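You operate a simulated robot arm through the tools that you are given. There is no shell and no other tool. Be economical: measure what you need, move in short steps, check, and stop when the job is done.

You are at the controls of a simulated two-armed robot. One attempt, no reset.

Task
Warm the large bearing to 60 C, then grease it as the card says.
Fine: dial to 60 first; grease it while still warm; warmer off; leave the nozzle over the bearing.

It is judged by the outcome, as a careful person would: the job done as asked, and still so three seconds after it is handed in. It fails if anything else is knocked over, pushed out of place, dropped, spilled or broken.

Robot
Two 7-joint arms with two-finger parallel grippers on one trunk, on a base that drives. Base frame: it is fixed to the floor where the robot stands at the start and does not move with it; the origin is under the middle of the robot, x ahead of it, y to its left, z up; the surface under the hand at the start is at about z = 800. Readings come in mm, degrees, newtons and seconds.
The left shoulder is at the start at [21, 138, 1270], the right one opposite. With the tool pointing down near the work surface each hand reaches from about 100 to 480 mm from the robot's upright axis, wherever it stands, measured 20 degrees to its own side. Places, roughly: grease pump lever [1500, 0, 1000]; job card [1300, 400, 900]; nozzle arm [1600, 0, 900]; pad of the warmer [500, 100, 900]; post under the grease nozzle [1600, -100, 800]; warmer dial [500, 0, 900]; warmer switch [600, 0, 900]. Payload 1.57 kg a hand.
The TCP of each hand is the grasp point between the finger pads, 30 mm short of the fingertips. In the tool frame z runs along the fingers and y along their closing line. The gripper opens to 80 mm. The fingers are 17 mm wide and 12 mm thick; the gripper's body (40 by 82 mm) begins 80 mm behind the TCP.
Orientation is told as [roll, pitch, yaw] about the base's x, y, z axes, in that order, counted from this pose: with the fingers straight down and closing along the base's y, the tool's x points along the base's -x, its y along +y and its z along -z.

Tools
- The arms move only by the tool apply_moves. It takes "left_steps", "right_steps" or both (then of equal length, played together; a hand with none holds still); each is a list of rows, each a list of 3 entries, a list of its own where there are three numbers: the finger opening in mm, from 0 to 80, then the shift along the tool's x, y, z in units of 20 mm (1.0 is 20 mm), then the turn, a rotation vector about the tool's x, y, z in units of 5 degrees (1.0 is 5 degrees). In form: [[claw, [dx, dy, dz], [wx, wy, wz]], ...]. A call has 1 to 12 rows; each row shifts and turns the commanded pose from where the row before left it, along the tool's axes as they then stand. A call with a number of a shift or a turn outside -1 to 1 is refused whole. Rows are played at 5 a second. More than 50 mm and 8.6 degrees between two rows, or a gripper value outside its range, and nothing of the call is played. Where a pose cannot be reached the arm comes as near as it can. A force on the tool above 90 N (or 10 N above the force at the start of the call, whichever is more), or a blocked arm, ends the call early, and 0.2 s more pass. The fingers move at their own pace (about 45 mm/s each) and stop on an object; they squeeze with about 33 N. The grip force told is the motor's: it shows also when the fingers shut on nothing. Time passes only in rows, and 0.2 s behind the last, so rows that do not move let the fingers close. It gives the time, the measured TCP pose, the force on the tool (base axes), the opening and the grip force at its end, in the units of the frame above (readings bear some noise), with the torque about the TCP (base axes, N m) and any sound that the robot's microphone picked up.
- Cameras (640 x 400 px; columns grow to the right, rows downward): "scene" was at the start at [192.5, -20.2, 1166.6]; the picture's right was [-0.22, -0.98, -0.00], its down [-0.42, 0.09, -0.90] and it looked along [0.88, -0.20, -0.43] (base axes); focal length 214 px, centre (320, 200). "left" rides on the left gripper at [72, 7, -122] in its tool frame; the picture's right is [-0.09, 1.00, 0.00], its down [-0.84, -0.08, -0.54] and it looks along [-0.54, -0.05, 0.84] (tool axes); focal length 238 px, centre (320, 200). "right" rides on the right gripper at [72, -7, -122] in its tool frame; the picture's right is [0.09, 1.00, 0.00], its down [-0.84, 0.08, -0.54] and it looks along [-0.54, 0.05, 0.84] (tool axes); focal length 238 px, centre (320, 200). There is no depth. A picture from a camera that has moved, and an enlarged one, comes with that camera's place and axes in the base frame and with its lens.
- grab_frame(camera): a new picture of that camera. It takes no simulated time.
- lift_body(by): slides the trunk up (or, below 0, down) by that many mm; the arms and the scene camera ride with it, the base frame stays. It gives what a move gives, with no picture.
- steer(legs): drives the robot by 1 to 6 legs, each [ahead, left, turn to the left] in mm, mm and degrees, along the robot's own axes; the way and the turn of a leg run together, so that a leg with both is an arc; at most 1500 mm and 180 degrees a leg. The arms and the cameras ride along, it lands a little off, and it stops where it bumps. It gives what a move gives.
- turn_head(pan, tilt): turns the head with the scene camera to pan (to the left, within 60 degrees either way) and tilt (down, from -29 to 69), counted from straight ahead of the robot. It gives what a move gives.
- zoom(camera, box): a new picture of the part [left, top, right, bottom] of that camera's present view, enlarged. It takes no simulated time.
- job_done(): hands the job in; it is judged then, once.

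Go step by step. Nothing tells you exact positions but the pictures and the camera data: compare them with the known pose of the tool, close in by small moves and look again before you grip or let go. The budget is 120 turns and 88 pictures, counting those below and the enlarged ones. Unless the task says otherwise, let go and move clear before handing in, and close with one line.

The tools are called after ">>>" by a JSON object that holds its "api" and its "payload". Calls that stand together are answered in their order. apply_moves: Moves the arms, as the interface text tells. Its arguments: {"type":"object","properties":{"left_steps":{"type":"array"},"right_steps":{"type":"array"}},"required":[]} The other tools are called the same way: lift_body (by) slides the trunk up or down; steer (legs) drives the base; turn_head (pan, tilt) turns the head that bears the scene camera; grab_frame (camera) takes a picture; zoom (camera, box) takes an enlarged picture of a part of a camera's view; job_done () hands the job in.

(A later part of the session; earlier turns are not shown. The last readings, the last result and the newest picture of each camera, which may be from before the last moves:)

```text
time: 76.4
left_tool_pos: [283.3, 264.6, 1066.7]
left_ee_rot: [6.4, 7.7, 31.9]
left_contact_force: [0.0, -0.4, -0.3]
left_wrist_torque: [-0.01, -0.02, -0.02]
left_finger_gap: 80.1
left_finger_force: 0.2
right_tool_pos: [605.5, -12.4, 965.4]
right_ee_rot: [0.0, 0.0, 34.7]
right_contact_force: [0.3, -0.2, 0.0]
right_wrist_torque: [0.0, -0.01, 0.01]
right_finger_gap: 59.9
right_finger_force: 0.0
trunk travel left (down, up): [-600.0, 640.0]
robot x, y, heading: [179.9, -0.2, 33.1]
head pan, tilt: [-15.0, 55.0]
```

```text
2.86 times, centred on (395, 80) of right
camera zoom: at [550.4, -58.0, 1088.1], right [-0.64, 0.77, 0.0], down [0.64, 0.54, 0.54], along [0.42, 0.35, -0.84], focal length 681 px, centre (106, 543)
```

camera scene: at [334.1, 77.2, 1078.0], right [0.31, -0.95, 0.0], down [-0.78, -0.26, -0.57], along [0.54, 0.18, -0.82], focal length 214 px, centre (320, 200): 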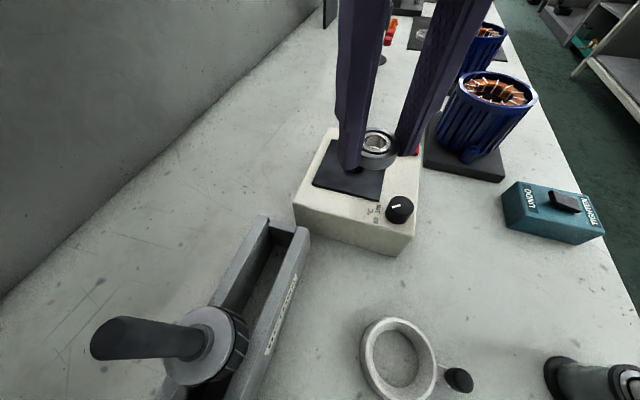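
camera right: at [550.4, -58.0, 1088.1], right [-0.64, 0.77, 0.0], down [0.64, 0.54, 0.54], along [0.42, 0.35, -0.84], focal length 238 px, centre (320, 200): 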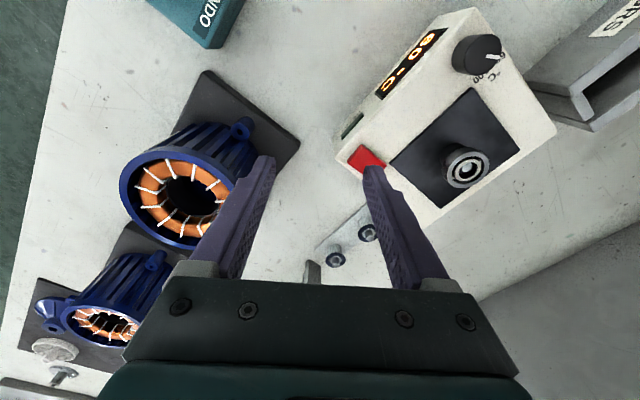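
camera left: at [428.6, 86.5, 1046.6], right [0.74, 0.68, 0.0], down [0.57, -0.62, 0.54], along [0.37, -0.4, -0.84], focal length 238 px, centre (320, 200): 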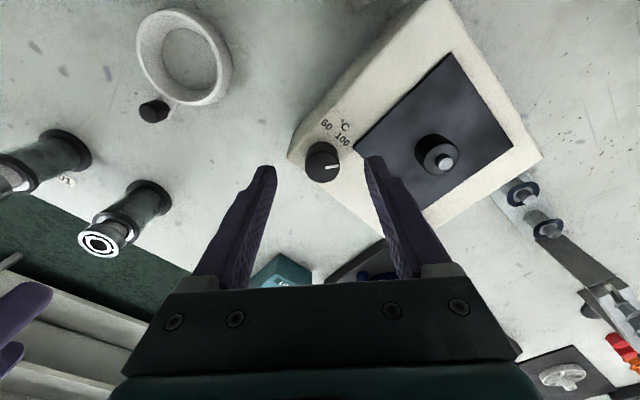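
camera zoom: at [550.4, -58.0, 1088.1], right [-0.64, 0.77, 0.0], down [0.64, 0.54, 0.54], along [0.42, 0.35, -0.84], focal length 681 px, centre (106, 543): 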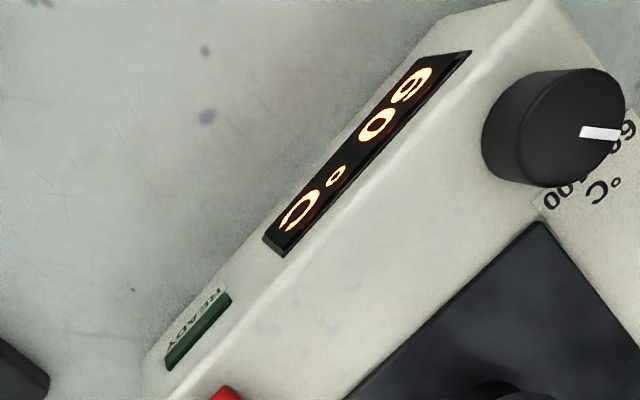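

READY is still dark after 17 s at 60 °C. I'll soak another ~20 s.

>>> {"api": "apply_moves", "payload": {"right_steps": [[60, [0, 0, 0], [0, 0, 0]], [60, [0, 0, 0], [0, 0, 0]], [60, [0, 0, 0], [0, 0, 0]], [60, [0, 0, 0], [0, 0, 0]], [60, [0, 0, 0], [0, 0, 0]], [60, [0, 0, 0], [0, 0, 0]], [60, [0, 0, 0], [0, 0, 0]], [60, [0, 0, 0], [0, 0, 0]], [60, [0, 0, 0], [0, 0, 0]], [60, [0, 0, 0], [0, 0, 0]], [60, [0, 0, 0], [0, 0, 0]], [60, [0, 0, 0], [0, 0, 0]]]}}

>>> {"api": "apply_moves", "payload": {"right_steps": [[60, [0, 0, 0], [0, 0, 0]], [60, [0, 0, 0], [0, 0, 0]], [60, [0, 0, 0], [0, 0, 0]], [60, [0, 0, 0], [0, 0, 0]], [60, [0, 0, 0], [0, 0, 0]], [60, [0, 0, 0], [0, 0, 0]], [60, [0, 0, 0], [0, 0, 0]], [60, [0, 0, 0], [0, 0, 0]], [60, [0, 0, 0], [0, 0, 0]], [60, [0, 0, 0], [0, 0, 0]], [60, [0, 0, 0], [0, 0, 0]], [60, [0, 0, 0], [0, 0, 0]]]}}

>>> {"api": "apply_moves", "payload": {"right_steps": [[60, [0, 0, 0], [0, 0, 0]], [60, [0, 0, 0], [0, 0, 0]], [60, [0, 0, 0], [0, 0, 0]], [60, [0, 0, 0], [0, 0, 0]], [60, [0, 0, 0], [0, 0, 0]], [60, [0, 0, 0], [0, 0, 0]], [60, [0, 0, 0], [0, 0, 0]], [60, [0, 0, 0], [0, 0, 0]], [60, [0, 0, 0], [0, 0, 0]], [60, [0, 0, 0], [0, 0, 0]], [60, [0, 0, 0], [0, 0, 0]], [60, [0, 0, 0], [0, 0, 0]]]}}

>>> {"api": "apply_moves", "payload": {"right_steps": [[60, [0, 0, 0], [0, 0, 0]], [60, [0, 0, 0], [0, 0, 0]], [60, [0, 0, 0], [0, 0, 0]], [60, [0, 0, 0], [0, 0, 0]], [60, [0, 0, 0], [0, 0, 0]], [60, [0, 0, 0], [0, 0, 0]], [60, [0, 0, 0], [0, 0, 0]], [60, [0, 0, 0], [0, 0, 0]], [60, [0, 0, 0], [0, 0, 0]], [60, [0, 0, 0], [0, 0, 0]], [60, [0, 0, 0], [0, 0, 0]], [60, [0, 0, 0], [0, 0, 0]]]}}

>>> {"api": "apply_moves", "payload": {"right_steps": [[60, [0, 0, 0], [0, 0, 0]], [60, [0, 0, 0], [0, 0, 0]], [60, [0, 0, 0], [0, 0, 0]], [60, [0, 0, 0], [0, 0, 0]], [60, [0, 0, 0], [0, 0, 0]], [60, [0, 0, 0], [0, 0, 0]], [60, [0, 0, 0], [0, 0, 0]], [60, [0, 0, 0], [0, 0, 0]], [60, [0, 0, 0], [0, 0, 0]], [60, [0, 0, 0], [0, 0, 0]], [60, [0, 0, 0], [0, 0, 0]], [60, [0, 0, 0], [0, 0, 0]]]}}

>>> {"api": "apply_moves", "payload": {"right_steps": [[60, [0, 0, 0], [0, 0, 0]], [60, [0, 0, 0], [0, 0, 0]], [60, [0, 0, 0], [0, 0, 0]], [60, [0, 0, 0], [0, 0, 0]], [60, [0, 0, 0], [0, 0, 0]], [60, [0, 0, 0], [0, 0, 0]], [60, [0, 0, 0], [0, 0, 0]], [60, [0, 0, 0], [0, 0, 0]], [60, [0, 0, 0], [0, 0, 0]], [60, [0, 0, 0], [0, 0, 0]], [60, [0, 0, 0], [0, 0, 0]], [60, [0, 0, 0], [0, 0, 0]]]}}

>>> {"api": "zoom", "payload": {"camera": "right", "box": [330, 10, 500, 190]}}

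```text
time: 79.0
left_tool_pos: [284.5, 264.8, 1066.1]
left_ee_rot: [6.5, 7.7, 31.9]
left_contact_force: [0.5, 0.8, 0.3]
left_wrist_torque: [0.01, -0.02, 0.01]
left_finger_gap: 79.9
left_finger_force: 0.1
right_tool_pos: [606.6, -12.3, 965.5]
right_ee_rot: [0.0, 0.1, 34.6]
right_contact_force: [-0.3, -0.2, 0.6]
right_wrist_torque: [0.0, 0.04, -0.01]
right_finger_gap: 60.1
right_finger_force: 0.0
trunk travel left (down, up): [-600.0, 640.0]
robot x, y, heading: [183.1, 0.3, 33.2]
head pan, tilt: [-15.0, 55.0]
```

```text
time: 81.6
left_tool_pos: [283.2, 265.1, 1066.2]
left_ee_rot: [6.5, 7.7, 31.9]
left_contact_force: [-0.2, 0.8, 0.4]
left_wrist_torque: [0.03, -0.02, -0.02]
left_finger_gap: 80.1
left_finger_force: 0.0
right_tool_pos: [605.0, -14.1, 965.0]
right_ee_rot: [0.0, -0.2, 34.7]
right_contact_force: [0.6, -0.1, 0.0]
right_wrist_torque: [-0.02, 0.02, 0.01]
right_finger_gap: 59.8
right_finger_force: 0.1
trunk travel left (down, up): [-600.0, 640.0]
robot x, y, heading: [182.3, 2.5, 33.0]
head pan, tilt: [-15.0, 55.0]
```

```text
time: 84.2
left_tool_pos: [283.3, 264.7, 1066.8]
left_ee_rot: [6.5, 7.7, 31.9]
left_contact_force: [-0.7, -0.3, 0.5]
left_wrist_torque: [-0.01, 0.0, 0.0]
left_finger_gap: 80.0
left_finger_force: 0.1
right_tool_pos: [605.2, -11.7, 966.0]
right_ee_rot: [0.0, -0.1, 34.7]
right_contact_force: [0.5, -0.5, 0.4]
right_wrist_torque: [0.01, 0.01, -0.01]
right_finger_gap: 60.2
right_finger_force: 0.0
trunk travel left (down, up): [-600.0, 640.0]
robot x, y, heading: [179.2, 1.6, 33.0]
head pan, tilt: [-15.0, 55.0]
```

```text
time: 86.8
left_tool_pos: [283.8, 264.2, 1065.6]
left_ee_rot: [6.5, 7.7, 31.9]
left_contact_force: [0.3, 0.0, -0.6]
left_wrist_torque: [-0.02, -0.02, 0.03]
left_finger_gap: 80.0
left_finger_force: 0.1
right_tool_pos: [606.2, -12.5, 964.9]
right_ee_rot: [0.0, 0.0, 34.6]
right_contact_force: [-0.3, 0.5, 0.0]
right_wrist_torque: [0.01, -0.04, -0.03]
right_finger_gap: 60.2
right_finger_force: 0.0
trunk travel left (down, up): [-600.0, 640.0]
robot x, y, heading: [182.0, -0.7, 33.3]
head pan, tilt: [-15.0, 55.0]
```

```text
time: 89.4
left_tool_pos: [282.3, 264.8, 1066.1]
left_ee_rot: [6.5, 7.7, 31.9]
left_contact_force: [0.0, 1.0, 0.1]
left_wrist_torque: [-0.02, 0.0, 0.01]
left_finger_gap: 80.0
left_finger_force: 0.1
right_tool_pos: [606.0, -13.4, 964.6]
right_ee_rot: [-0.1, -0.1, 34.7]
right_contact_force: [-0.2, 0.1, 0.1]
right_wrist_torque: [0.0, -0.01, -0.02]
right_finger_gap: 60.0
right_finger_force: 0.1
trunk travel left (down, up): [-600.0, 640.0]
robot x, y, heading: [181.0, 0.4, 32.9]
head pan, tilt: [-15.0, 55.0]
```

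```text
time: 92.0
left_tool_pos: [283.8, 264.7, 1066.6]
left_ee_rot: [6.5, 7.7, 31.9]
left_contact_force: [-0.2, -0.4, 0.0]
left_wrist_torque: [-0.02, -0.03, -0.03]
left_finger_gap: 79.8
left_finger_force: 0.1
right_tool_pos: [606.7, -12.4, 965.5]
right_ee_rot: [0.0, 0.0, 34.8]
right_contact_force: [-0.3, -0.2, -0.6]
right_wrist_torque: [-0.01, 0.0, 0.01]
right_finger_gap: 60.0
right_finger_force: 0.1
trunk travel left (down, up): [-600.0, 640.0]
robot x, y, heading: [179.6, 2.2, 33.1]
head pan, tilt: [-15.0, 55.0]
```

```text
2.22 times, centred on (415, 100) of right
camera zoom: at [550.4, -58.0, 1088.1], right [-0.64, 0.77, 0.0], down [0.64, 0.54, 0.54], along [0.42, 0.35, -0.84], focal length 530 px, centre (109, 422)
```

zoom: 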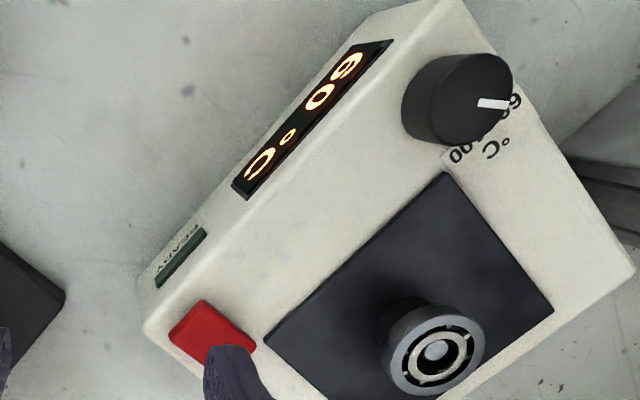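

READY is still dark, so the bearing itself seems to lag. Meanwhile I'll use the time to raise the trunk, drive toward the grease station and study the card and nozzle, then return.

>>> {"api": "lift_body", "payload": {"by": 170}}

>>> {"api": "steer", "payload": {"legs": [[0, 0, -33], [400, 0, 0]]}}

```text
time: 93.9
left_tool_pos: [283.3, 264.3, 1236.3]
left_ee_rot: [6.4, 7.7, 31.9]
left_contact_force: [-0.1, 0.1, -0.4]
left_wrist_torque: [-0.04, 0.0, -0.01]
left_finger_gap: 79.9
left_finger_force: 0.1
right_tool_pos: [606.2, -12.6, 1135.5]
right_ee_rot: [0.0, 0.0, 34.7]
right_contact_force: [-0.3, 0.1, 0.2]
right_wrist_torque: [0.02, 0.0, -0.03]
right_finger_gap: 60.0
right_finger_force: 0.0
trunk travel left (down, up): [-770.0, 470.0]
robot x, y, heading: [178.0, 0.6, 33.2]
head pan, tilt: [-15.0, 55.0]
```

```text
time: 98.0
left_tool_pos: [800.6, 169.3, 1236.7]
left_ee_rot: [6.5, 7.8, -0.7]
left_contact_force: [-0.7, -0.4, 0.4]
left_wrist_torque: [0.0, -0.02, 0.0]
left_finger_gap: 79.9
left_finger_force: 0.0
right_tool_pos: [923.4, -238.5, 1135.0]
right_ee_rot: [-0.1, 0.0, 2.1]
right_contact_force: [-0.5, -0.2, 1.2]
right_wrist_torque: [0.0, 0.02, 0.0]
right_finger_gap: 60.0
right_finger_force: 0.1
trunk travel left (down, up): [-770.0, 470.0]
robot x, y, heading: [571.0, 1.8, 0.6]
head pan, tilt: [-15.0, 55.0]
```

No drop this time. Continuing on to x≈1170 and looking.

>>> {"api": "steer", "payload": {"legs": [[600, 0, 0]]}}

>>> {"api": "turn_head", "payload": {"pan": 5, "tilt": 45}}

>>> {"api": "grab_frame", "payload": {"camera": "scene"}}

>>> {"api": "grab_frame", "payload": {"camera": "right"}}

```text
time: 101.4
left_tool_pos: [1395.3, 173.7, 1236.4]
left_ee_rot: [6.5, 7.8, -0.8]
left_contact_force: [-0.2, 0.4, 0.4]
left_wrist_torque: [0.01, 0.01, 0.04]
left_finger_gap: 80.0
left_finger_force: 0.0
right_tool_pos: [1517.9, -233.2, 1136.2]
right_ee_rot: [0.0, 0.0, 2.0]
right_contact_force: [-0.4, -0.4, 0.0]
right_wrist_torque: [-0.02, 0.02, -0.06]
right_finger_gap: 60.0
right_finger_force: 0.0
trunk travel left (down, up): [-770.0, 470.0]
robot x, y, heading: [1164.5, 6.0, 0.2]
head pan, tilt: [-15.0, 55.0]
```

```text
time: 102.2
left_tool_pos: [1398.2, 174.5, 1235.7]
left_ee_rot: [6.6, 7.7, -0.8]
left_contact_force: [-0.1, 0.0, 0.8]
left_wrist_torque: [-0.01, 0.0, 0.02]
left_finger_gap: 79.9
left_finger_force: 0.2
right_tool_pos: [1517.9, -232.7, 1135.6]
right_ee_rot: [0.0, 0.0, 2.0]
right_contact_force: [-0.5, -0.7, -0.4]
right_wrist_torque: [0.01, 0.0, -0.04]
right_finger_gap: 60.0
right_finger_force: 0.1
trunk travel left (down, up): [-770.0, 470.0]
robot x, y, heading: [1168.7, 9.0, 0.4]
head pan, tilt: [5.0, 45.0]
```

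```text
25 pictures are left
camera scene: at [1349.5, 15.5, 1261.5], right [0.09, -1.0, 0.0], down [-0.7, -0.07, -0.71], along [0.7, 0.07, -0.71], focal length 214 px, centre (320, 200)
```

scene: 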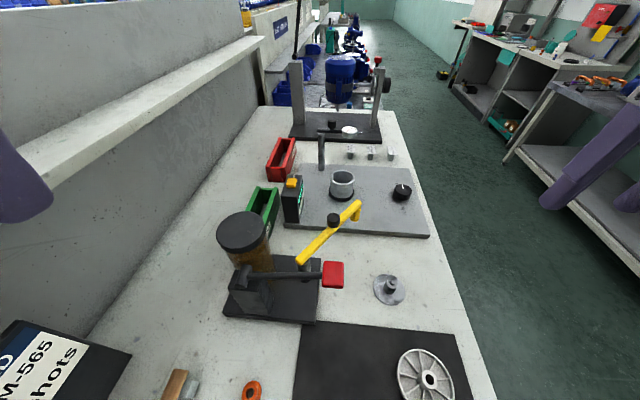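

```text
24 pictures are left
camera right: at [1446.4, -241.6, 1258.0], right [-0.13, 0.99, 0.0], down [0.83, 0.11, 0.54], along [0.54, 0.07, -0.84], focal length 238 px, centre (320, 200)
```

right: 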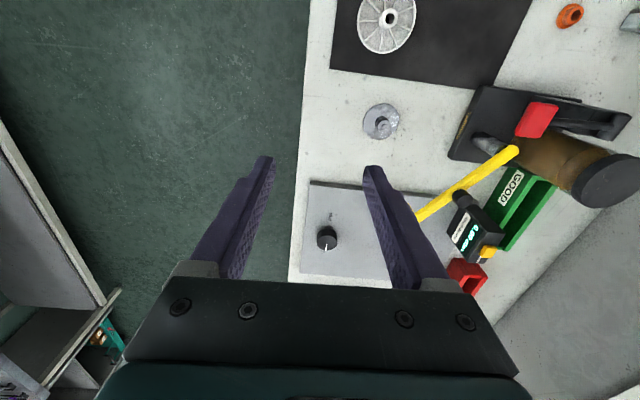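

Grease station mapped: post at about [1552,-114], nozzle-arm pivot [1541,70,910] with its tip now swung away at [1685,-35], lever paddle [1485,11,982]. Now a look at the card to confirm the shot count.

>>> {"api": "turn_head", "payload": {"pan": 50, "tilt": 35}}

>>> {"api": "grab_frame", "payload": {"camera": "scene"}}

```text
time: 103.3
left_tool_pos: [1396.7, 174.0, 1235.8]
left_ee_rot: [6.6, 7.7, -0.8]
left_contact_force: [0.1, 0.6, -0.1]
left_wrist_torque: [0.0, -0.02, 0.0]
left_finger_gap: 80.1
left_finger_force: 0.1
right_tool_pos: [1518.6, -233.2, 1135.0]
right_ee_rot: [0.1, 0.0, 2.0]
right_contact_force: [0.3, 0.1, -0.7]
right_wrist_torque: [0.0, 0.02, 0.07]
right_finger_gap: 60.1
right_finger_force: 0.1
trunk travel left (down, up): [-770.0, 470.0]
robot x, y, heading: [1169.5, 7.8, 0.4]
head pan, tilt: [50.0, 35.0]
```

```text
23 pictures are left
camera scene: at [1324.7, 75.7, 1276.3], right [0.77, -0.64, 0.0], down [-0.37, -0.44, -0.82], along [0.52, 0.63, -0.57], focal length 214 px, centre (320, 200)
```

scene: 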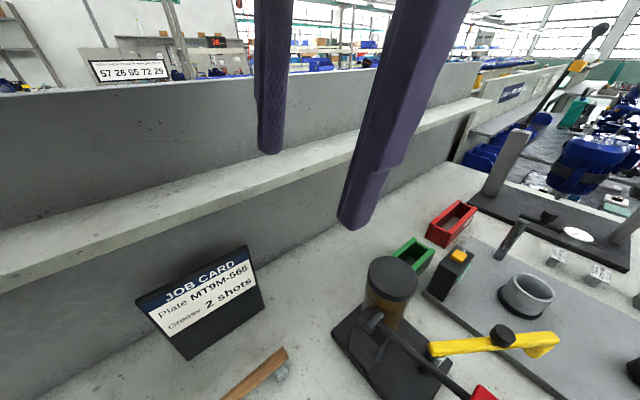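

Card confirmed: 2 shots. Back to the warmer.

>>> {"api": "steer", "payload": {"legs": [[-988, -2, 0], [0, 0, 33]]}}

>>> {"api": "lift_body", "payload": {"by": -170}}

>>> {"api": "turn_head", "payload": {"pan": -15, "tilt": 55}}

>>> {"api": "grab_frame", "payload": {"camera": "right"}}

```text
time: 110.0
left_tool_pos: [273.9, 251.2, 1235.9]
left_ee_rot: [6.5, 7.7, 33.8]
left_contact_force: [-0.2, -0.7, -0.3]
left_wrist_torque: [-0.05, -0.02, 0.0]
left_finger_gap: 80.4
left_finger_force: 0.0
right_tool_pos: [606.8, -14.0, 1135.4]
right_ee_rot: [0.0, 0.0, 36.6]
right_contact_force: [0.5, -0.1, -0.6]
right_wrist_torque: [0.01, 0.01, -0.01]
right_finger_gap: 60.4
right_finger_force: 0.0
trunk travel left (down, up): [-770.0, 470.0]
robot x, y, heading: [180.1, -11.2, 35.0]
head pan, tilt: [50.0, 35.0]
```

```text
time: 112.0
left_tool_pos: [273.5, 259.1, 1072.0]
left_ee_rot: [7.2, 7.3, 33.9]
left_contact_force: [-0.9, 0.6, -0.2]
left_wrist_torque: [0.0, 0.0, 0.04]
left_finger_gap: 80.0
left_finger_force: 0.0
right_tool_pos: [605.5, -6.9, 967.5]
right_ee_rot: [0.4, -0.2, 36.7]
right_contact_force: [0.5, -0.2, 1.4]
right_wrist_torque: [0.01, 0.0, 0.01]
right_finger_gap: 59.9
right_finger_force: 0.0
trunk travel left (down, up): [-600.0, 640.0]
robot x, y, heading: [182.0, -18.9, 35.0]
head pan, tilt: [50.0, 35.0]
```

```text
time: 113.3
left_tool_pos: [273.9, 265.5, 1071.4]
left_ee_rot: [7.5, 7.1, 33.9]
left_contact_force: [0.4, -0.3, -0.1]
left_wrist_torque: [0.03, -0.03, -0.01]
left_finger_gap: 80.1
left_finger_force: 0.1
right_tool_pos: [604.9, -0.2, 966.3]
right_ee_rot: [0.7, -0.5, 36.6]
right_contact_force: [-0.2, 0.1, 0.2]
right_wrist_torque: [0.03, 0.01, 0.01]
right_finger_gap: 59.9
right_finger_force: 0.0
trunk travel left (down, up): [-600.0, 640.0]
robot x, y, heading: [181.4, -15.4, 35.2]
head pan, tilt: [-15.0, 55.0]
```

```text
22 pictures are left
camera right: at [550.3, -49.5, 1087.6], right [-0.67, 0.74, 0.01], down [0.63, 0.55, 0.55], along [0.4, 0.37, -0.84], focal length 238 px, centre (320, 200)
```

right: 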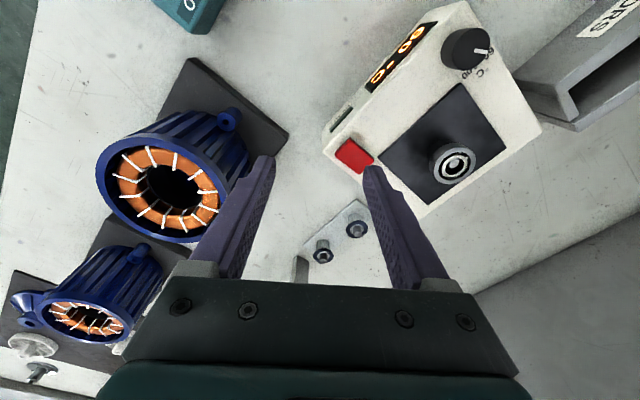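

Something changed at the READY lamp perhaps; zooming in. I also note a slight lean of the robot (0.7°), to watch.

>>> {"api": "zoom", "payload": {"camera": "right", "box": [310, 0, 510, 200]}}

```text
2.00 times, centred on (410, 100) of right
camera zoom: at [550.3, -49.5, 1087.6], right [-0.67, 0.74, 0.01], down [0.63, 0.55, 0.55], along [0.4, 0.37, -0.84], focal length 477 px, centre (140, 400)
```

zoom: 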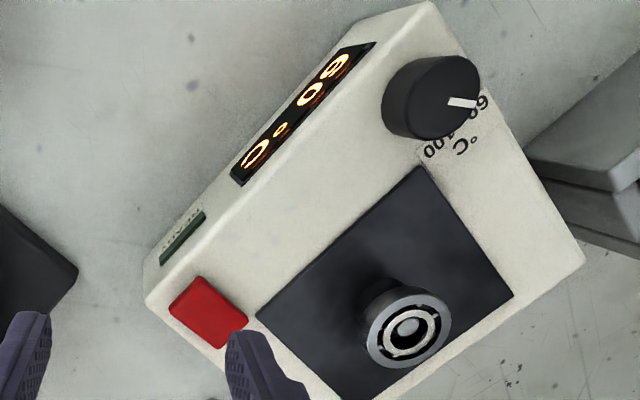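

READY is still dark. I'll wait about 20 s more in one go.

>>> {"api": "apply_moves", "payload": {"right_steps": [[60, [0, 0, 0], [0, 0, 0]], [60, [0, 0, 0], [0, 0, 0]], [60, [0, 0, 0], [0, 0, 0]], [60, [0, 0, 0], [0, 0, 0]], [60, [0, 0, 0], [0, 0, 0]], [60, [0, 0, 0], [0, 0, 0]], [60, [0, 0, 0], [0, 0, 0]], [60, [0, 0, 0], [0, 0, 0]], [60, [0, 0, 0], [0, 0, 0]], [60, [0, 0, 0], [0, 0, 0]], [60, [0, 0, 0], [0, 0, 0]], [60, [0, 0, 0], [0, 0, 0]]]}}

>>> {"api": "lift_body", "payload": {"by": 400}}

>>> {"api": "lift_body", "payload": {"by": -400}}

>>> {"api": "apply_moves", "payload": {"right_steps": [[60, [0, 0, 0], [0, 0, 0]], [60, [0, 0, 0], [0, 0, 0]], [60, [0, 0, 0], [0, 0, 0]], [60, [0, 0, 0], [0, 0, 0]], [60, [0, 0, 0], [0, 0, 0]], [60, [0, 0, 0], [0, 0, 0]], [60, [0, 0, 0], [0, 0, 0]], [60, [0, 0, 0], [0, 0, 0]], [60, [0, 0, 0], [0, 0, 0]], [60, [0, 0, 0], [0, 0, 0]], [60, [0, 0, 0], [0, 0, 0]], [60, [0, 0, 0], [0, 0, 0]]]}}

>>> {"api": "zoom", "payload": {"camera": "right", "box": [310, 0, 510, 200]}}

```text
time: 115.9
left_tool_pos: [272.6, 266.7, 1072.7]
left_ee_rot: [7.6, 7.1, 34.0]
left_contact_force: [1.1, -1.1, -0.4]
left_wrist_torque: [-0.02, 0.05, -0.02]
left_finger_gap: 79.9
left_finger_force: 0.0
right_tool_pos: [604.1, 1.4, 964.3]
right_ee_rot: [0.8, -0.6, 36.6]
right_contact_force: [-0.2, 0.5, -0.5]
right_wrist_torque: [-0.02, -0.01, 0.0]
right_finger_gap: 60.2
right_finger_force: 0.1
trunk travel left (down, up): [-600.0, 640.0]
robot x, y, heading: [184.7, -18.3, 34.7]
head pan, tilt: [-15.0, 55.0]
```

```text
time: 119.8
left_tool_pos: [273.5, 251.3, 1466.3]
left_ee_rot: [6.5, 7.7, 33.7]
left_contact_force: [-0.6, 0.5, -0.3]
left_wrist_torque: [0.0, -0.03, 0.02]
left_finger_gap: 79.8
left_finger_force: 0.0
right_tool_pos: [606.3, -15.2, 1365.2]
right_ee_rot: [0.0, 0.0, 36.6]
right_contact_force: [-0.3, -0.5, 0.1]
right_wrist_torque: [0.01, -0.03, -0.01]
right_finger_gap: 60.1
right_finger_force: 0.0
trunk travel left (down, up): [-1000.0, 240.0]
robot x, y, heading: [181.8, -17.0, 35.0]
head pan, tilt: [-15.0, 55.0]
```

```text
time: 123.6
left_tool_pos: [272.5, 259.6, 1071.6]
left_ee_rot: [7.2, 7.3, 34.0]
left_contact_force: [-0.4, 0.2, 0.0]
left_wrist_torque: [0.0, 0.0, -0.01]
left_finger_gap: 80.0
left_finger_force: 0.1
right_tool_pos: [605.4, -7.0, 966.7]
right_ee_rot: [0.5, -0.2, 36.5]
right_contact_force: [-0.8, 0.4, 0.3]
right_wrist_torque: [-0.01, -0.03, -0.03]
right_finger_gap: 60.1
right_finger_force: 0.1
trunk travel left (down, up): [-600.0, 640.0]
robot x, y, heading: [178.2, -14.6, 35.0]
head pan, tilt: [-15.0, 55.0]
```

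```text
time: 126.2
left_tool_pos: [272.0, 266.3, 1070.7]
left_ee_rot: [7.6, 7.1, 33.8]
left_contact_force: [0.9, 0.0, -0.3]
left_wrist_torque: [0.02, 0.04, 0.0]
left_finger_gap: 80.0
left_finger_force: 0.1
right_tool_pos: [604.4, -0.4, 964.8]
right_ee_rot: [0.8, -0.5, 36.7]
right_contact_force: [-0.2, 0.2, -0.8]
right_wrist_torque: [-0.01, 0.01, -0.01]
right_finger_gap: 60.2
right_finger_force: 0.1
trunk travel left (down, up): [-600.0, 640.0]
robot x, y, heading: [180.8, -15.4, 35.0]
head pan, tilt: [-15.0, 55.0]
```

```text
2.00 times, centred on (410, 100) of right
camera zoom: at [550.1, -48.5, 1087.1], right [-0.67, 0.74, 0.01], down [0.63, 0.55, 0.55], along [0.4, 0.38, -0.83], focal length 477 px, centre (140, 400)
```

zoom: 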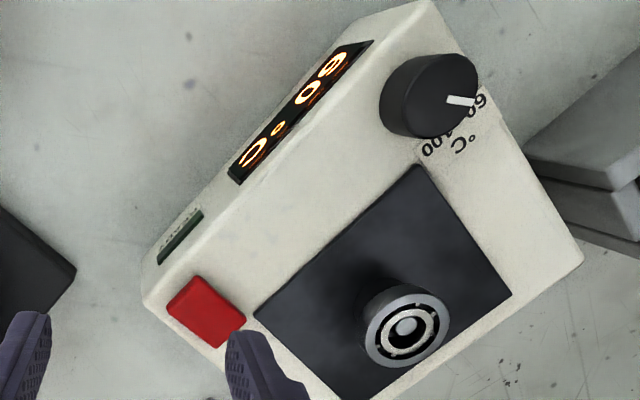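

The robot leans only when lowered here, so part of me touches something at this spot. I'll raise, shift the base back to its earlier place (y≈0, 33°), and look around.

>>> {"api": "lift_body", "payload": {"by": 170}}

>>> {"api": "steer", "payload": {"legs": [[9, 13, -2]]}}

>>> {"api": "turn_head", "payload": {"pan": -60, "tilt": 62}}

>>> {"api": "grab_frame", "payload": {"camera": "scene"}}

```text
time: 128.1
left_tool_pos: [274.4, 252.4, 1235.7]
left_ee_rot: [6.6, 7.8, 33.8]
left_contact_force: [-0.4, -0.8, -0.1]
left_wrist_torque: [-0.01, -0.01, -0.01]
left_finger_gap: 80.2
left_finger_force: 0.0
right_tool_pos: [606.0, -14.4, 1135.7]
right_ee_rot: [-0.1, -0.1, 36.7]
right_contact_force: [-0.1, 1.1, -0.3]
right_wrist_torque: [0.0, -0.04, 0.02]
right_finger_gap: 60.1
right_finger_force: 0.1
trunk travel left (down, up): [-770.0, 470.0]
robot x, y, heading: [180.7, -12.4, 35.1]
head pan, tilt: [-15.0, 55.0]
```

```text
time: 128.9
left_tool_pos: [283.4, 264.4, 1235.4]
left_ee_rot: [6.5, 7.7, 31.8]
left_contact_force: [-0.1, -0.8, 0.1]
left_wrist_torque: [-0.01, -0.03, -0.01]
left_finger_gap: 79.9
left_finger_force: 0.1
right_tool_pos: [604.9, -13.3, 1134.6]
right_ee_rot: [0.0, 0.0, 34.6]
right_contact_force: [-0.3, 0.2, -0.1]
right_wrist_torque: [-0.03, -0.01, -0.01]
right_finger_gap: 59.8
right_finger_force: 0.1
trunk travel left (down, up): [-770.0, 470.0]
robot x, y, heading: [179.8, 2.5, 33.2]
head pan, tilt: [-15.0, 55.0]
```

```text
time: 130.0
left_tool_pos: [285.1, 263.6, 1236.1]
left_ee_rot: [6.4, 7.7, 31.8]
left_contact_force: [0.1, 0.1, -0.7]
left_wrist_torque: [0.02, 0.02, 0.0]
left_finger_gap: 79.7
left_finger_force: 0.0
right_tool_pos: [604.8, -14.3, 1136.2]
right_ee_rot: [0.0, 0.0, 34.6]
right_contact_force: [-0.1, -0.6, -0.5]
right_wrist_torque: [0.0, -0.02, 0.01]
right_finger_gap: 60.0
right_finger_force: 0.1
trunk travel left (down, up): [-770.0, 470.0]
robot x, y, heading: [181.1, -2.2, 33.0]
head pan, tilt: [-60.0, 62.0]
```

```text
19 pictures are left
camera scene: at [322.8, 25.4, 1239.7], right [-0.45, -0.89, 0.0], down [-0.79, 0.4, -0.47], along [0.42, -0.21, -0.88], focal length 214 px, centre (320, 200)
```

scene: 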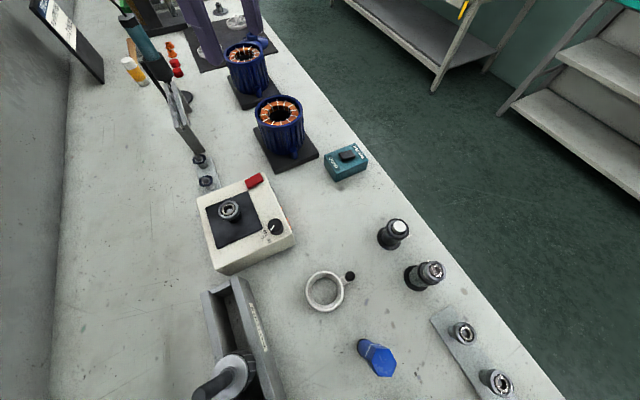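

Everything stands upright and in place. Lowering again at the proven spot and checking READY.

>>> {"api": "lift_body", "payload": {"by": -170}}

>>> {"api": "turn_head", "payload": {"pan": -15, "tilt": 55}}

>>> {"api": "apply_moves", "payload": {"right_steps": [[60, [0, 0, 0], [0, 0, 0]], [60, [0, 0, 0], [0, 0, 0]], [60, [0, 0, 0], [0, 0, 0]], [60, [0, 0, 0], [0, 0, 0]], [60, [0, 0, 0], [0, 0, 0]], [60, [0, 0, 0], [0, 0, 0]], [60, [0, 0, 0], [0, 0, 0]], [60, [0, 0, 0], [0, 0, 0]], [60, [0, 0, 0], [0, 0, 0]], [60, [0, 0, 0], [0, 0, 0]], [60, [0, 0, 0], [0, 0, 0]], [60, [0, 0, 0], [0, 0, 0]]]}}

>>> {"api": "zoom", "payload": {"camera": "right", "box": [310, 0, 510, 200]}}

```text
time: 131.9
left_tool_pos: [284.9, 263.1, 1067.2]
left_ee_rot: [6.5, 7.6, 31.8]
left_contact_force: [0.2, 0.0, 0.0]
left_wrist_torque: [0.01, 0.03, -0.02]
left_finger_gap: 79.9
left_finger_force: 0.2
right_tool_pos: [604.6, -13.2, 964.9]
right_ee_rot: [-0.1, 0.1, 34.6]
right_contact_force: [-0.7, -0.3, -0.2]
right_wrist_torque: [-0.01, 0.03, 0.01]
right_finger_gap: 59.9
right_finger_force: 0.1
trunk travel left (down, up): [-600.0, 640.0]
robot x, y, heading: [178.2, 1.5, 32.9]
head pan, tilt: [-60.0, 62.0]
```

```text
time: 133.1
left_tool_pos: [283.1, 264.7, 1065.7]
left_ee_rot: [6.5, 7.6, 31.9]
left_contact_force: [-0.4, 0.2, 0.8]
left_wrist_torque: [-0.02, 0.01, -0.01]
left_finger_gap: 79.9
left_finger_force: 0.1
right_tool_pos: [606.7, -13.1, 964.5]
right_ee_rot: [0.0, -0.1, 34.7]
right_contact_force: [0.1, 0.1, 0.2]
right_wrist_torque: [0.0, -0.02, -0.02]
right_finger_gap: 59.7
right_finger_force: 0.1
trunk travel left (down, up): [-600.0, 640.0]
robot x, y, heading: [180.6, 1.9, 32.8]
head pan, tilt: [-15.0, 55.0]
```

```text
time: 135.7
left_tool_pos: [283.3, 264.6, 1065.7]
left_ee_rot: [6.5, 7.7, 31.9]
left_contact_force: [0.2, -0.1, -0.2]
left_wrist_torque: [0.02, 0.02, 0.01]
left_finger_gap: 80.3
left_finger_force: 0.1
right_tool_pos: [605.5, -13.7, 965.2]
right_ee_rot: [0.0, 0.0, 34.6]
right_contact_force: [0.3, 0.4, 0.0]
right_wrist_torque: [0.04, -0.04, 0.03]
right_finger_gap: 59.7
right_finger_force: 0.1
trunk travel left (down, up): [-600.0, 640.0]
robot x, y, heading: [182.9, -3.1, 33.1]
head pan, tilt: [-15.0, 55.0]
```

```text
2.00 times, centred on (410, 100) of right
camera zoom: at [550.0, -58.7, 1088.0], right [-0.64, 0.77, 0.0], down [0.64, 0.54, 0.54], along [0.42, 0.35, -0.84], focal length 477 px, centre (140, 400)
```

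zoom: 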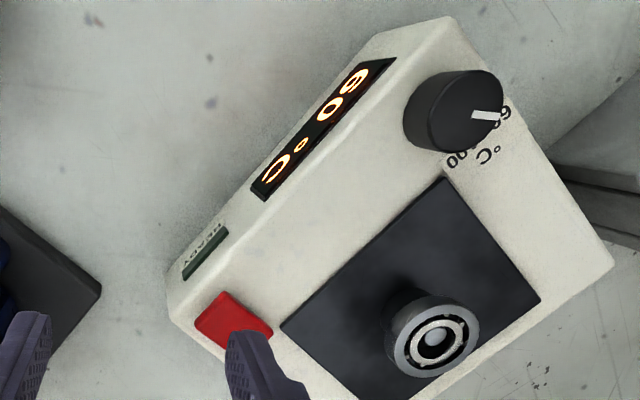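

READY is still dark at 85 s. Let me inspect how the bearing sits on the peg from the side.

>>> {"api": "zoom", "payload": {"camera": "scene", "box": [335, 105, 405, 165]}}

```text
6.67 times, centred on (370, 135) of scene
camera zoom: at [334.0, 76.9, 1078.1], right [0.31, -0.95, 0.0], down [-0.78, -0.25, -0.57], along [0.55, 0.18, -0.82], focal length 1430 px, centre (-13, 633)
```

zoom: 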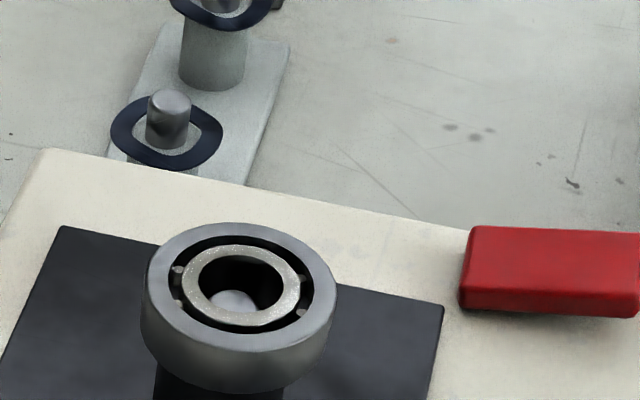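

The ring may sit a millimetre or two high. I'll press it gently down with closed fingers to make sure it is seated.

>>> {"api": "apply_moves", "payload": {"right_steps": [[0, [-0.026, 0.917, 0], [0, 0, 0]], [0, [-0.026, 0.917, 0], [0, 0, 0]], [0, [-0.026, 0.917, 0], [0, 0, 0]], [0, [-0.026, 0.917, 0], [0, 0, 0]], [0, [-0.026, 0.917, 0], [0, 0, 0]], [0, [-0.026, 0.917, 0], [0, 0, 0]], [0, [-0.026, 0.917, 0], [0, 0, 0]], [0, [0, 0, 0.8], [0, 0, 0]], [0, [0, 0, 0.8], [0, 0, 0]], [0, [0, 0, 0.15], [0, 0, 0]], [0, [0, 0, 0.15], [0, 0, 0]], [0, [0, 0, 0], [0, 0, 0]]]}}

```text
time: 138.2
left_tool_pos: [283.4, 261.6, 1067.3]
left_ee_rot: [6.4, 7.7, 31.7]
left_contact_force: [-0.3, 0.8, 0.7]
left_wrist_torque: [0.0, 0.01, 0.0]
left_finger_gap: 80.0
left_finger_force: 0.0
right_tool_pos: [536.2, 94.0, 933.3]
right_ee_rot: [0.3, -0.3, 34.9]
right_contact_force: [-24.9, -15.1, 85.2]
right_wrist_torque: [-0.64, 0.98, -0.08]
right_finger_gap: 0.0
right_finger_force: 21.2
trunk travel left (down, up): [-600.0, 640.0]
robot x, y, heading: [181.1, 2.8, 32.9]
head pan, tilt: [-15.0, 55.0]
```

It pressed firmly (85 N) without giving, so it is seated. Back to the viewing place.

>>> {"api": "apply_moves", "payload": {"right_steps": [[0, [0, 0, -0.8], [0, 0, 0]], [0, [0, 0, -0.8], [0, 0, 0]], [60, [0.026, -0.917, 0], [0, 0, 0]], [60, [0.026, -0.917, 0], [0, 0, 0]], [60, [0.026, -0.917, 0], [0, 0, 0]], [60, [0.026, -0.917, 0], [0, 0, 0]], [60, [0.026, -0.917, 0], [0, 0, 0]], [60, [0.026, -0.917, 0], [0, 0, 0]], [60, [0.026, -0.917, 0], [0, 0, 0]]]}}

>>> {"api": "zoom", "payload": {"camera": "right", "box": [310, 0, 510, 200]}}

```text
time: 140.2
left_tool_pos: [284.0, 265.0, 1065.5]
left_ee_rot: [6.5, 7.7, 31.7]
left_contact_force: [-0.4, -0.3, -0.3]
left_wrist_torque: [0.01, -0.01, 0.02]
left_finger_gap: 80.0
left_finger_force: 0.1
right_tool_pos: [607.3, -13.6, 959.2]
right_ee_rot: [0.0, 0.0, 34.6]
right_contact_force: [0.6, -0.3, 0.7]
right_wrist_torque: [0.06, 0.0, 0.02]
right_finger_gap: 60.1
right_finger_force: 0.1
trunk travel left (down, up): [-600.0, 640.0]
robot x, y, heading: [179.2, -1.2, 32.9]
head pan, tilt: [-15.0, 55.0]
```

```text
2.00 times, centred on (410, 100) of right
camera zoom: at [551.6, -58.5, 1081.7], right [-0.64, 0.77, 0.0], down [0.65, 0.54, 0.54], along [0.42, 0.35, -0.84], focal length 477 px, centre (140, 400)
```

zoom: 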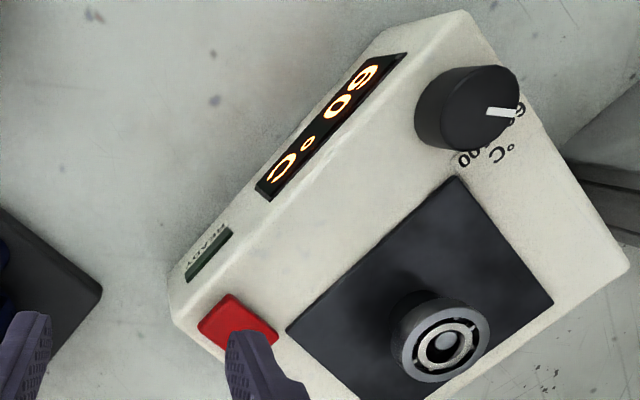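

Still dark. One more soak of about 23 s, using slow trunk strokes, before I proceed.

>>> {"api": "lift_body", "payload": {"by": 460}}

>>> {"api": "lift_body", "payload": {"by": -460}}

>>> {"api": "lift_body", "payload": {"by": 460}}

>>> {"api": "lift_body", "payload": {"by": -460}}

>>> {"api": "zoom", "payload": {"camera": "right", "box": [310, 0, 510, 200]}}

```text
refused: 460 is not a number from -400 to 400
```

```text
refused: -460 is not a number from -400 to 400
```

```text
refused: 460 is not a number from -400 to 400
```

```text
refused: -460 is not a number from -400 to 400
```

```text
2.00 times, centred on (410, 100) of right
camera zoom: at [551.6, -58.5, 1081.7], right [-0.64, 0.77, 0.0], down [0.65, 0.54, 0.54], along [0.42, 0.35, -0.84], focal length 477 px, centre (140, 400)
```

zoom: 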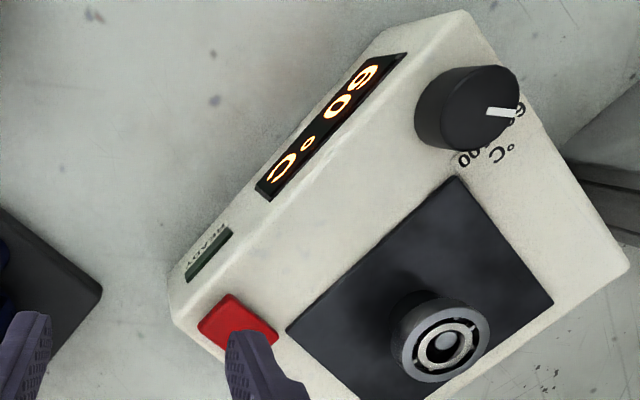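

The limit is 400 mm per stroke; repeating within it.

>>> {"api": "lift_body", "payload": {"by": 400}}

>>> {"api": "lift_body", "payload": {"by": -400}}

>>> {"api": "lift_body", "payload": {"by": 400}}

>>> {"api": "lift_body", "payload": {"by": -400}}

>>> {"api": "zoom", "payload": {"camera": "right", "box": [310, 0, 510, 200]}}

```text
time: 144.1
left_tool_pos: [283.3, 263.5, 1465.4]
left_ee_rot: [6.6, 7.7, 31.8]
left_contact_force: [0.2, -0.4, -0.1]
left_wrist_torque: [0.03, 0.0, 0.01]
left_finger_gap: 80.1
left_finger_force: 0.0
right_tool_pos: [607.4, -12.0, 1358.5]
right_ee_rot: [0.0, 0.0, 34.5]
right_contact_force: [-0.4, 0.4, -0.4]
right_wrist_torque: [-0.01, -0.01, 0.0]
right_finger_gap: 59.9
right_finger_force: 0.0
trunk travel left (down, up): [-1000.0, 240.0]
robot x, y, heading: [182.6, 3.5, 33.0]
head pan, tilt: [-15.0, 55.0]
```

```text
time: 147.9
left_tool_pos: [284.0, 263.9, 1066.2]
left_ee_rot: [6.6, 7.7, 31.8]
left_contact_force: [-0.9, -0.4, 0.2]
left_wrist_torque: [0.0, 0.03, -0.02]
left_finger_gap: 80.1
left_finger_force: 0.0
right_tool_pos: [606.9, -12.9, 959.7]
right_ee_rot: [-0.1, 0.0, 34.7]
right_contact_force: [0.1, 0.3, 0.5]
right_wrist_torque: [0.03, 0.03, -0.01]
right_finger_gap: 60.0
right_finger_force: 0.0
trunk travel left (down, up): [-600.0, 640.0]
robot x, y, heading: [179.8, -2.5, 32.8]
head pan, tilt: [-15.0, 55.0]
```

```text
time: 151.7
left_tool_pos: [283.2, 264.6, 1466.4]
left_ee_rot: [6.5, 7.8, 31.8]
left_contact_force: [-0.2, 0.9, 0.2]
left_wrist_torque: [-0.01, -0.02, 0.02]
left_finger_gap: 80.1
left_finger_force: 0.1
right_tool_pos: [607.7, -12.9, 1359.7]
right_ee_rot: [-0.1, 0.0, 34.6]
right_contact_force: [-0.1, 0.2, 0.8]
right_wrist_torque: [-0.03, 0.01, 0.02]
right_finger_gap: 59.9
right_finger_force: 0.1
trunk travel left (down, up): [-1000.0, 240.0]
robot x, y, heading: [177.8, -1.9, 33.1]
head pan, tilt: [-15.0, 55.0]
```

```text
time: 155.6
left_tool_pos: [283.2, 265.2, 1066.7]
left_ee_rot: [6.4, 7.6, 31.8]
left_contact_force: [-0.6, 0.3, 0.1]
left_wrist_torque: [0.0, -0.04, -0.01]
left_finger_gap: 79.8
left_finger_force: 0.0
right_tool_pos: [606.4, -13.6, 958.7]
right_ee_rot: [0.0, 0.0, 34.5]
right_contact_force: [0.6, -0.5, -0.9]
right_wrist_torque: [0.0, 0.03, -0.01]
right_finger_gap: 60.4
right_finger_force: 0.1
trunk travel left (down, up): [-600.0, 640.0]
robot x, y, heading: [180.2, -0.6, 33.3]
head pan, tilt: [-15.0, 55.0]
```

```text
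2.00 times, centred on (410, 100) of right
camera zoom: at [551.5, -58.2, 1081.8], right [-0.64, 0.77, 0.0], down [0.64, 0.54, 0.54], along [0.42, 0.35, -0.84], focal length 477 px, centre (140, 400)
```

zoom: 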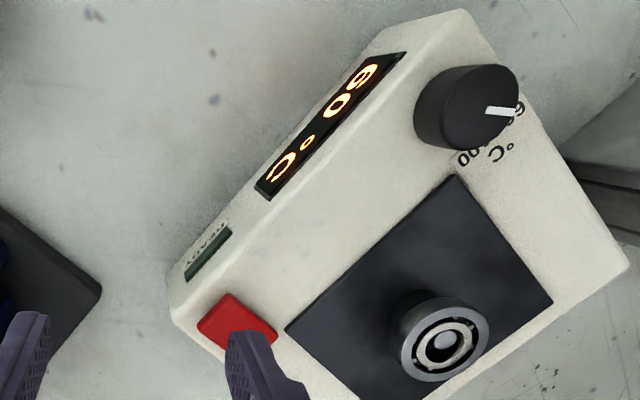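

Calls in a block evidently aren't the limit, so I can afford a longer soak: about 60 s more, then one look.

>>> {"api": "lift_body", "payload": {"by": 400}}

>>> {"api": "lift_body", "payload": {"by": -400}}

>>> {"api": "lift_body", "payload": {"by": 400}}

>>> {"api": "lift_body", "payload": {"by": -400}}

>>> {"api": "lift_body", "payload": {"by": 400}}

>>> {"api": "lift_body", "payload": {"by": -400}}

>>> {"api": "lift_body", "payload": {"by": 400}}

>>> {"api": "lift_body", "payload": {"by": -400}}

>>> {"api": "lift_body", "payload": {"by": 400}}

>>> {"api": "lift_body", "payload": {"by": -400}}

>>> {"api": "lift_body", "payload": {"by": 400}}

>>> {"api": "lift_body", "payload": {"by": -400}}

>>> {"api": "lift_body", "payload": {"by": 400}}

>>> {"api": "lift_body", "payload": {"by": -400}}

>>> {"api": "zoom", "payload": {"camera": "right", "box": [310, 0, 510, 200]}}

```text
time: 159.4
left_tool_pos: [282.9, 264.7, 1465.7]
left_ee_rot: [6.5, 7.7, 31.8]
left_contact_force: [0.8, 0.8, 0.8]
left_wrist_torque: [-0.05, 0.0, 0.01]
left_finger_gap: 80.2
left_finger_force: 0.0
right_tool_pos: [607.2, -14.0, 1358.8]
right_ee_rot: [0.0, 0.1, 34.6]
right_contact_force: [0.0, -0.2, 0.1]
right_wrist_torque: [0.02, 0.02, 0.03]
right_finger_gap: 60.0
right_finger_force: 0.1
trunk travel left (down, up): [-1000.0, 240.0]
robot x, y, heading: [180.8, 0.1, 32.7]
head pan, tilt: [-15.0, 55.0]
```

```text
time: 163.2
left_tool_pos: [284.1, 264.5, 1066.6]
left_ee_rot: [6.4, 7.7, 31.8]
left_contact_force: [-0.1, -0.6, -0.7]
left_wrist_torque: [-0.01, -0.01, 0.01]
left_finger_gap: 80.1
left_finger_force: 0.1
right_tool_pos: [606.3, -13.2, 958.1]
right_ee_rot: [-0.1, 0.0, 34.6]
right_contact_force: [0.4, 1.1, 0.5]
right_wrist_torque: [-0.04, 0.03, 0.02]
right_finger_gap: 59.8
right_finger_force: 0.1
trunk travel left (down, up): [-600.0, 640.0]
robot x, y, heading: [178.2, 1.6, 32.8]
head pan, tilt: [-15.0, 55.0]
```

```text
time: 167.1
left_tool_pos: [283.9, 264.3, 1466.3]
left_ee_rot: [6.6, 7.7, 31.8]
left_contact_force: [0.3, 0.3, -1.2]
left_wrist_torque: [-0.03, 0.02, 0.01]
left_finger_gap: 80.1
left_finger_force: 0.1
right_tool_pos: [607.2, -12.1, 1358.7]
right_ee_rot: [0.0, 0.1, 34.6]
right_contact_force: [0.4, -0.1, 0.6]
right_wrist_torque: [0.0, 0.01, -0.01]
right_finger_gap: 59.8
right_finger_force: 0.1
trunk travel left (down, up): [-1000.0, 240.0]
robot x, y, heading: [180.4, -2.7, 33.0]
head pan, tilt: [-15.0, 55.0]
```

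```text
time: 170.9
left_tool_pos: [283.2, 263.9, 1065.9]
left_ee_rot: [6.5, 7.7, 31.8]
left_contact_force: [0.3, 0.6, 0.1]
left_wrist_torque: [0.02, 0.01, 0.02]
left_finger_gap: 79.9
left_finger_force: 0.2
right_tool_pos: [607.1, -13.0, 959.7]
right_ee_rot: [-0.1, 0.1, 34.6]
right_contact_force: [-0.1, -0.2, -0.9]
right_wrist_torque: [0.01, -0.02, -0.01]
right_finger_gap: 59.8
right_finger_force: 0.0
trunk travel left (down, up): [-600.0, 640.0]
robot x, y, heading: [182.6, 0.7, 32.9]
head pan, tilt: [-15.0, 55.0]
```

```text
time: 174.7
left_tool_pos: [284.7, 263.7, 1466.2]
left_ee_rot: [6.5, 7.7, 31.9]
left_contact_force: [-0.1, 0.2, 0.5]
left_wrist_torque: [0.01, -0.02, 0.0]
left_finger_gap: 80.1
left_finger_force: 0.1
right_tool_pos: [607.5, -13.0, 1359.1]
right_ee_rot: [0.0, 0.1, 34.6]
right_contact_force: [0.2, 0.1, -0.8]
right_wrist_torque: [-0.02, 0.01, -0.04]
right_finger_gap: 59.9
right_finger_force: 0.1
trunk travel left (down, up): [-1000.0, 240.0]
robot x, y, heading: [178.5, -1.3, 32.9]
head pan, tilt: [-15.0, 55.0]
```

```text
time: 178.6
left_tool_pos: [283.6, 263.7, 1066.3]
left_ee_rot: [6.5, 7.6, 31.8]
left_contact_force: [0.0, -0.2, 0.3]
left_wrist_torque: [0.0, 0.03, 0.03]
left_finger_gap: 80.0
left_finger_force: 0.1
right_tool_pos: [607.1, -12.8, 958.5]
right_ee_rot: [0.0, -0.1, 34.5]
right_contact_force: [0.1, 0.0, -0.4]
right_wrist_torque: [-0.01, 0.01, 0.02]
right_finger_gap: 60.0
right_finger_force: 0.1
trunk travel left (down, up): [-600.0, 640.0]
robot x, y, heading: [183.1, -0.5, 33.2]
head pan, tilt: [-15.0, 55.0]
```

```text
time: 182.4
left_tool_pos: [283.8, 264.4, 1465.9]
left_ee_rot: [6.5, 7.7, 31.8]
left_contact_force: [1.2, -0.5, -0.6]
left_wrist_torque: [-0.02, 0.02, -0.03]
left_finger_gap: 80.2
left_finger_force: 0.2
right_tool_pos: [607.3, -13.7, 1358.0]
right_ee_rot: [0.1, 0.0, 34.7]
right_contact_force: [0.1, -0.6, 0.1]
right_wrist_torque: [-0.02, 0.02, 0.0]
right_finger_gap: 59.9
right_finger_force: 0.1
trunk travel left (down, up): [-1000.0, 240.0]
robot x, y, heading: [176.5, 0.7, 33.1]
head pan, tilt: [-15.0, 55.0]
```

```text
time: 186.2
left_tool_pos: [283.1, 264.5, 1066.6]
left_ee_rot: [6.5, 7.7, 31.8]
left_contact_force: [-0.7, -0.9, 0.3]
left_wrist_torque: [-0.02, -0.02, -0.04]
left_finger_gap: 80.0
left_finger_force: 0.1
right_tool_pos: [606.7, -12.0, 959.0]
right_ee_rot: [0.1, 0.0, 34.6]
right_contact_force: [0.6, -0.2, -0.4]
right_wrist_torque: [0.0, -0.02, -0.04]
right_finger_gap: 60.0
right_finger_force: 0.0
trunk travel left (down, up): [-600.0, 640.0]
robot x, y, heading: [181.7, -0.1, 32.8]
head pan, tilt: [-15.0, 55.0]
```

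```text
time: 190.0
left_tool_pos: [284.4, 264.8, 1465.5]
left_ee_rot: [6.5, 7.7, 31.8]
left_contact_force: [0.1, -1.0, -0.3]
left_wrist_torque: [-0.01, 0.02, 0.03]
left_finger_gap: 79.9
left_finger_force: 0.1
right_tool_pos: [607.5, -11.9, 1358.1]
right_ee_rot: [0.0, 0.0, 34.6]
right_contact_force: [-0.3, -0.5, -0.5]
right_wrist_torque: [0.01, 0.01, -0.01]
right_finger_gap: 60.0
right_finger_force: 0.1
trunk travel left (down, up): [-1000.0, 240.0]
robot x, y, heading: [177.6, 1.0, 33.1]
head pan, tilt: [-15.0, 55.0]
```

```text
time: 193.9
left_tool_pos: [283.1, 264.1, 1065.6]
left_ee_rot: [6.4, 7.8, 31.8]
left_contact_force: [0.3, 0.8, 0.6]
left_wrist_torque: [0.0, -0.02, -0.01]
left_finger_gap: 80.1
left_finger_force: 0.1
right_tool_pos: [607.3, -13.5, 959.4]
right_ee_rot: [0.0, 0.0, 34.6]
right_contact_force: [0.7, 0.4, 0.3]
right_wrist_torque: [0.0, 0.01, 0.02]
right_finger_gap: 60.0
right_finger_force: 0.1
trunk travel left (down, up): [-600.0, 640.0]
robot x, y, heading: [181.7, 2.9, 33.1]
head pan, tilt: [-15.0, 55.0]
```

```text
time: 197.7
left_tool_pos: [283.3, 264.7, 1466.7]
left_ee_rot: [6.5, 7.8, 31.8]
left_contact_force: [0.1, -0.2, -0.5]
left_wrist_torque: [0.0, 0.0, -0.02]
left_finger_gap: 80.1
left_finger_force: 0.0
right_tool_pos: [605.9, -12.6, 1358.9]
right_ee_rot: [-0.1, -0.1, 34.6]
right_contact_force: [0.6, 0.5, -0.6]
right_wrist_torque: [-0.04, -0.04, 0.01]
right_finger_gap: 59.9
right_finger_force: 0.0
trunk travel left (down, up): [-1000.0, 240.0]
robot x, y, heading: [181.3, 1.4, 32.8]
head pan, tilt: [-15.0, 55.0]
```

```text
time: 201.5
left_tool_pos: [283.5, 263.8, 1065.1]
left_ee_rot: [6.5, 7.7, 31.9]
left_contact_force: [-0.7, 0.1, -1.1]
left_wrist_torque: [-0.01, 0.0, 0.07]
left_finger_gap: 80.1
left_finger_force: 0.0
right_tool_pos: [607.4, -13.2, 958.9]
right_ee_rot: [0.0, 0.0, 34.6]
right_contact_force: [-0.6, 0.2, 0.4]
right_wrist_torque: [-0.03, 0.0, -0.01]
right_finger_gap: 60.1
right_finger_force: 0.1
trunk travel left (down, up): [-600.0, 640.0]
robot x, y, heading: [177.0, -0.5, 33.2]
head pan, tilt: [-15.0, 55.0]
```

```text
time: 205.4
left_tool_pos: [283.5, 265.4, 1466.5]
left_ee_rot: [6.6, 7.7, 31.8]
left_contact_force: [0.3, -0.4, 0.2]
left_wrist_torque: [-0.03, -0.01, 0.03]
left_finger_gap: 80.3
left_finger_force: 0.1
right_tool_pos: [607.2, -13.6, 1359.6]
right_ee_rot: [0.0, -0.1, 34.6]
right_contact_force: [0.3, 0.1, 0.3]
right_wrist_torque: [-0.01, 0.02, -0.01]
right_finger_gap: 59.9
right_finger_force: 0.1
trunk travel left (down, up): [-1000.0, 240.0]
robot x, y, heading: [181.2, 0.9, 33.2]
head pan, tilt: [-15.0, 55.0]
```

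```text
time: 209.2
left_tool_pos: [282.9, 263.5, 1067.3]
left_ee_rot: [6.5, 7.7, 31.8]
left_contact_force: [0.5, -0.4, -0.1]
left_wrist_torque: [-0.01, -0.02, -0.01]
left_finger_gap: 80.2
left_finger_force: 0.0
right_tool_pos: [606.4, -13.4, 960.6]
right_ee_rot: [0.0, 0.0, 34.6]
right_contact_force: [-0.6, 0.1, 0.2]
right_wrist_torque: [-0.02, 0.01, -0.02]
right_finger_gap: 59.9
right_finger_force: 0.1
trunk travel left (down, up): [-600.0, 640.0]
robot x, y, heading: [182.1, 1.4, 32.8]
head pan, tilt: [-15.0, 55.0]
```

```text
2.00 times, centred on (410, 100) of right
camera zoom: at [551.5, -58.2, 1081.8], right [-0.64, 0.77, 0.0], down [0.64, 0.54, 0.54], along [0.42, 0.35, -0.84], focal length 477 px, centre (140, 400)
```

zoom: 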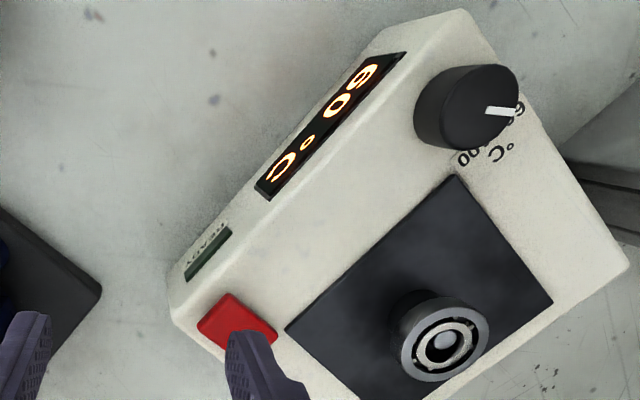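

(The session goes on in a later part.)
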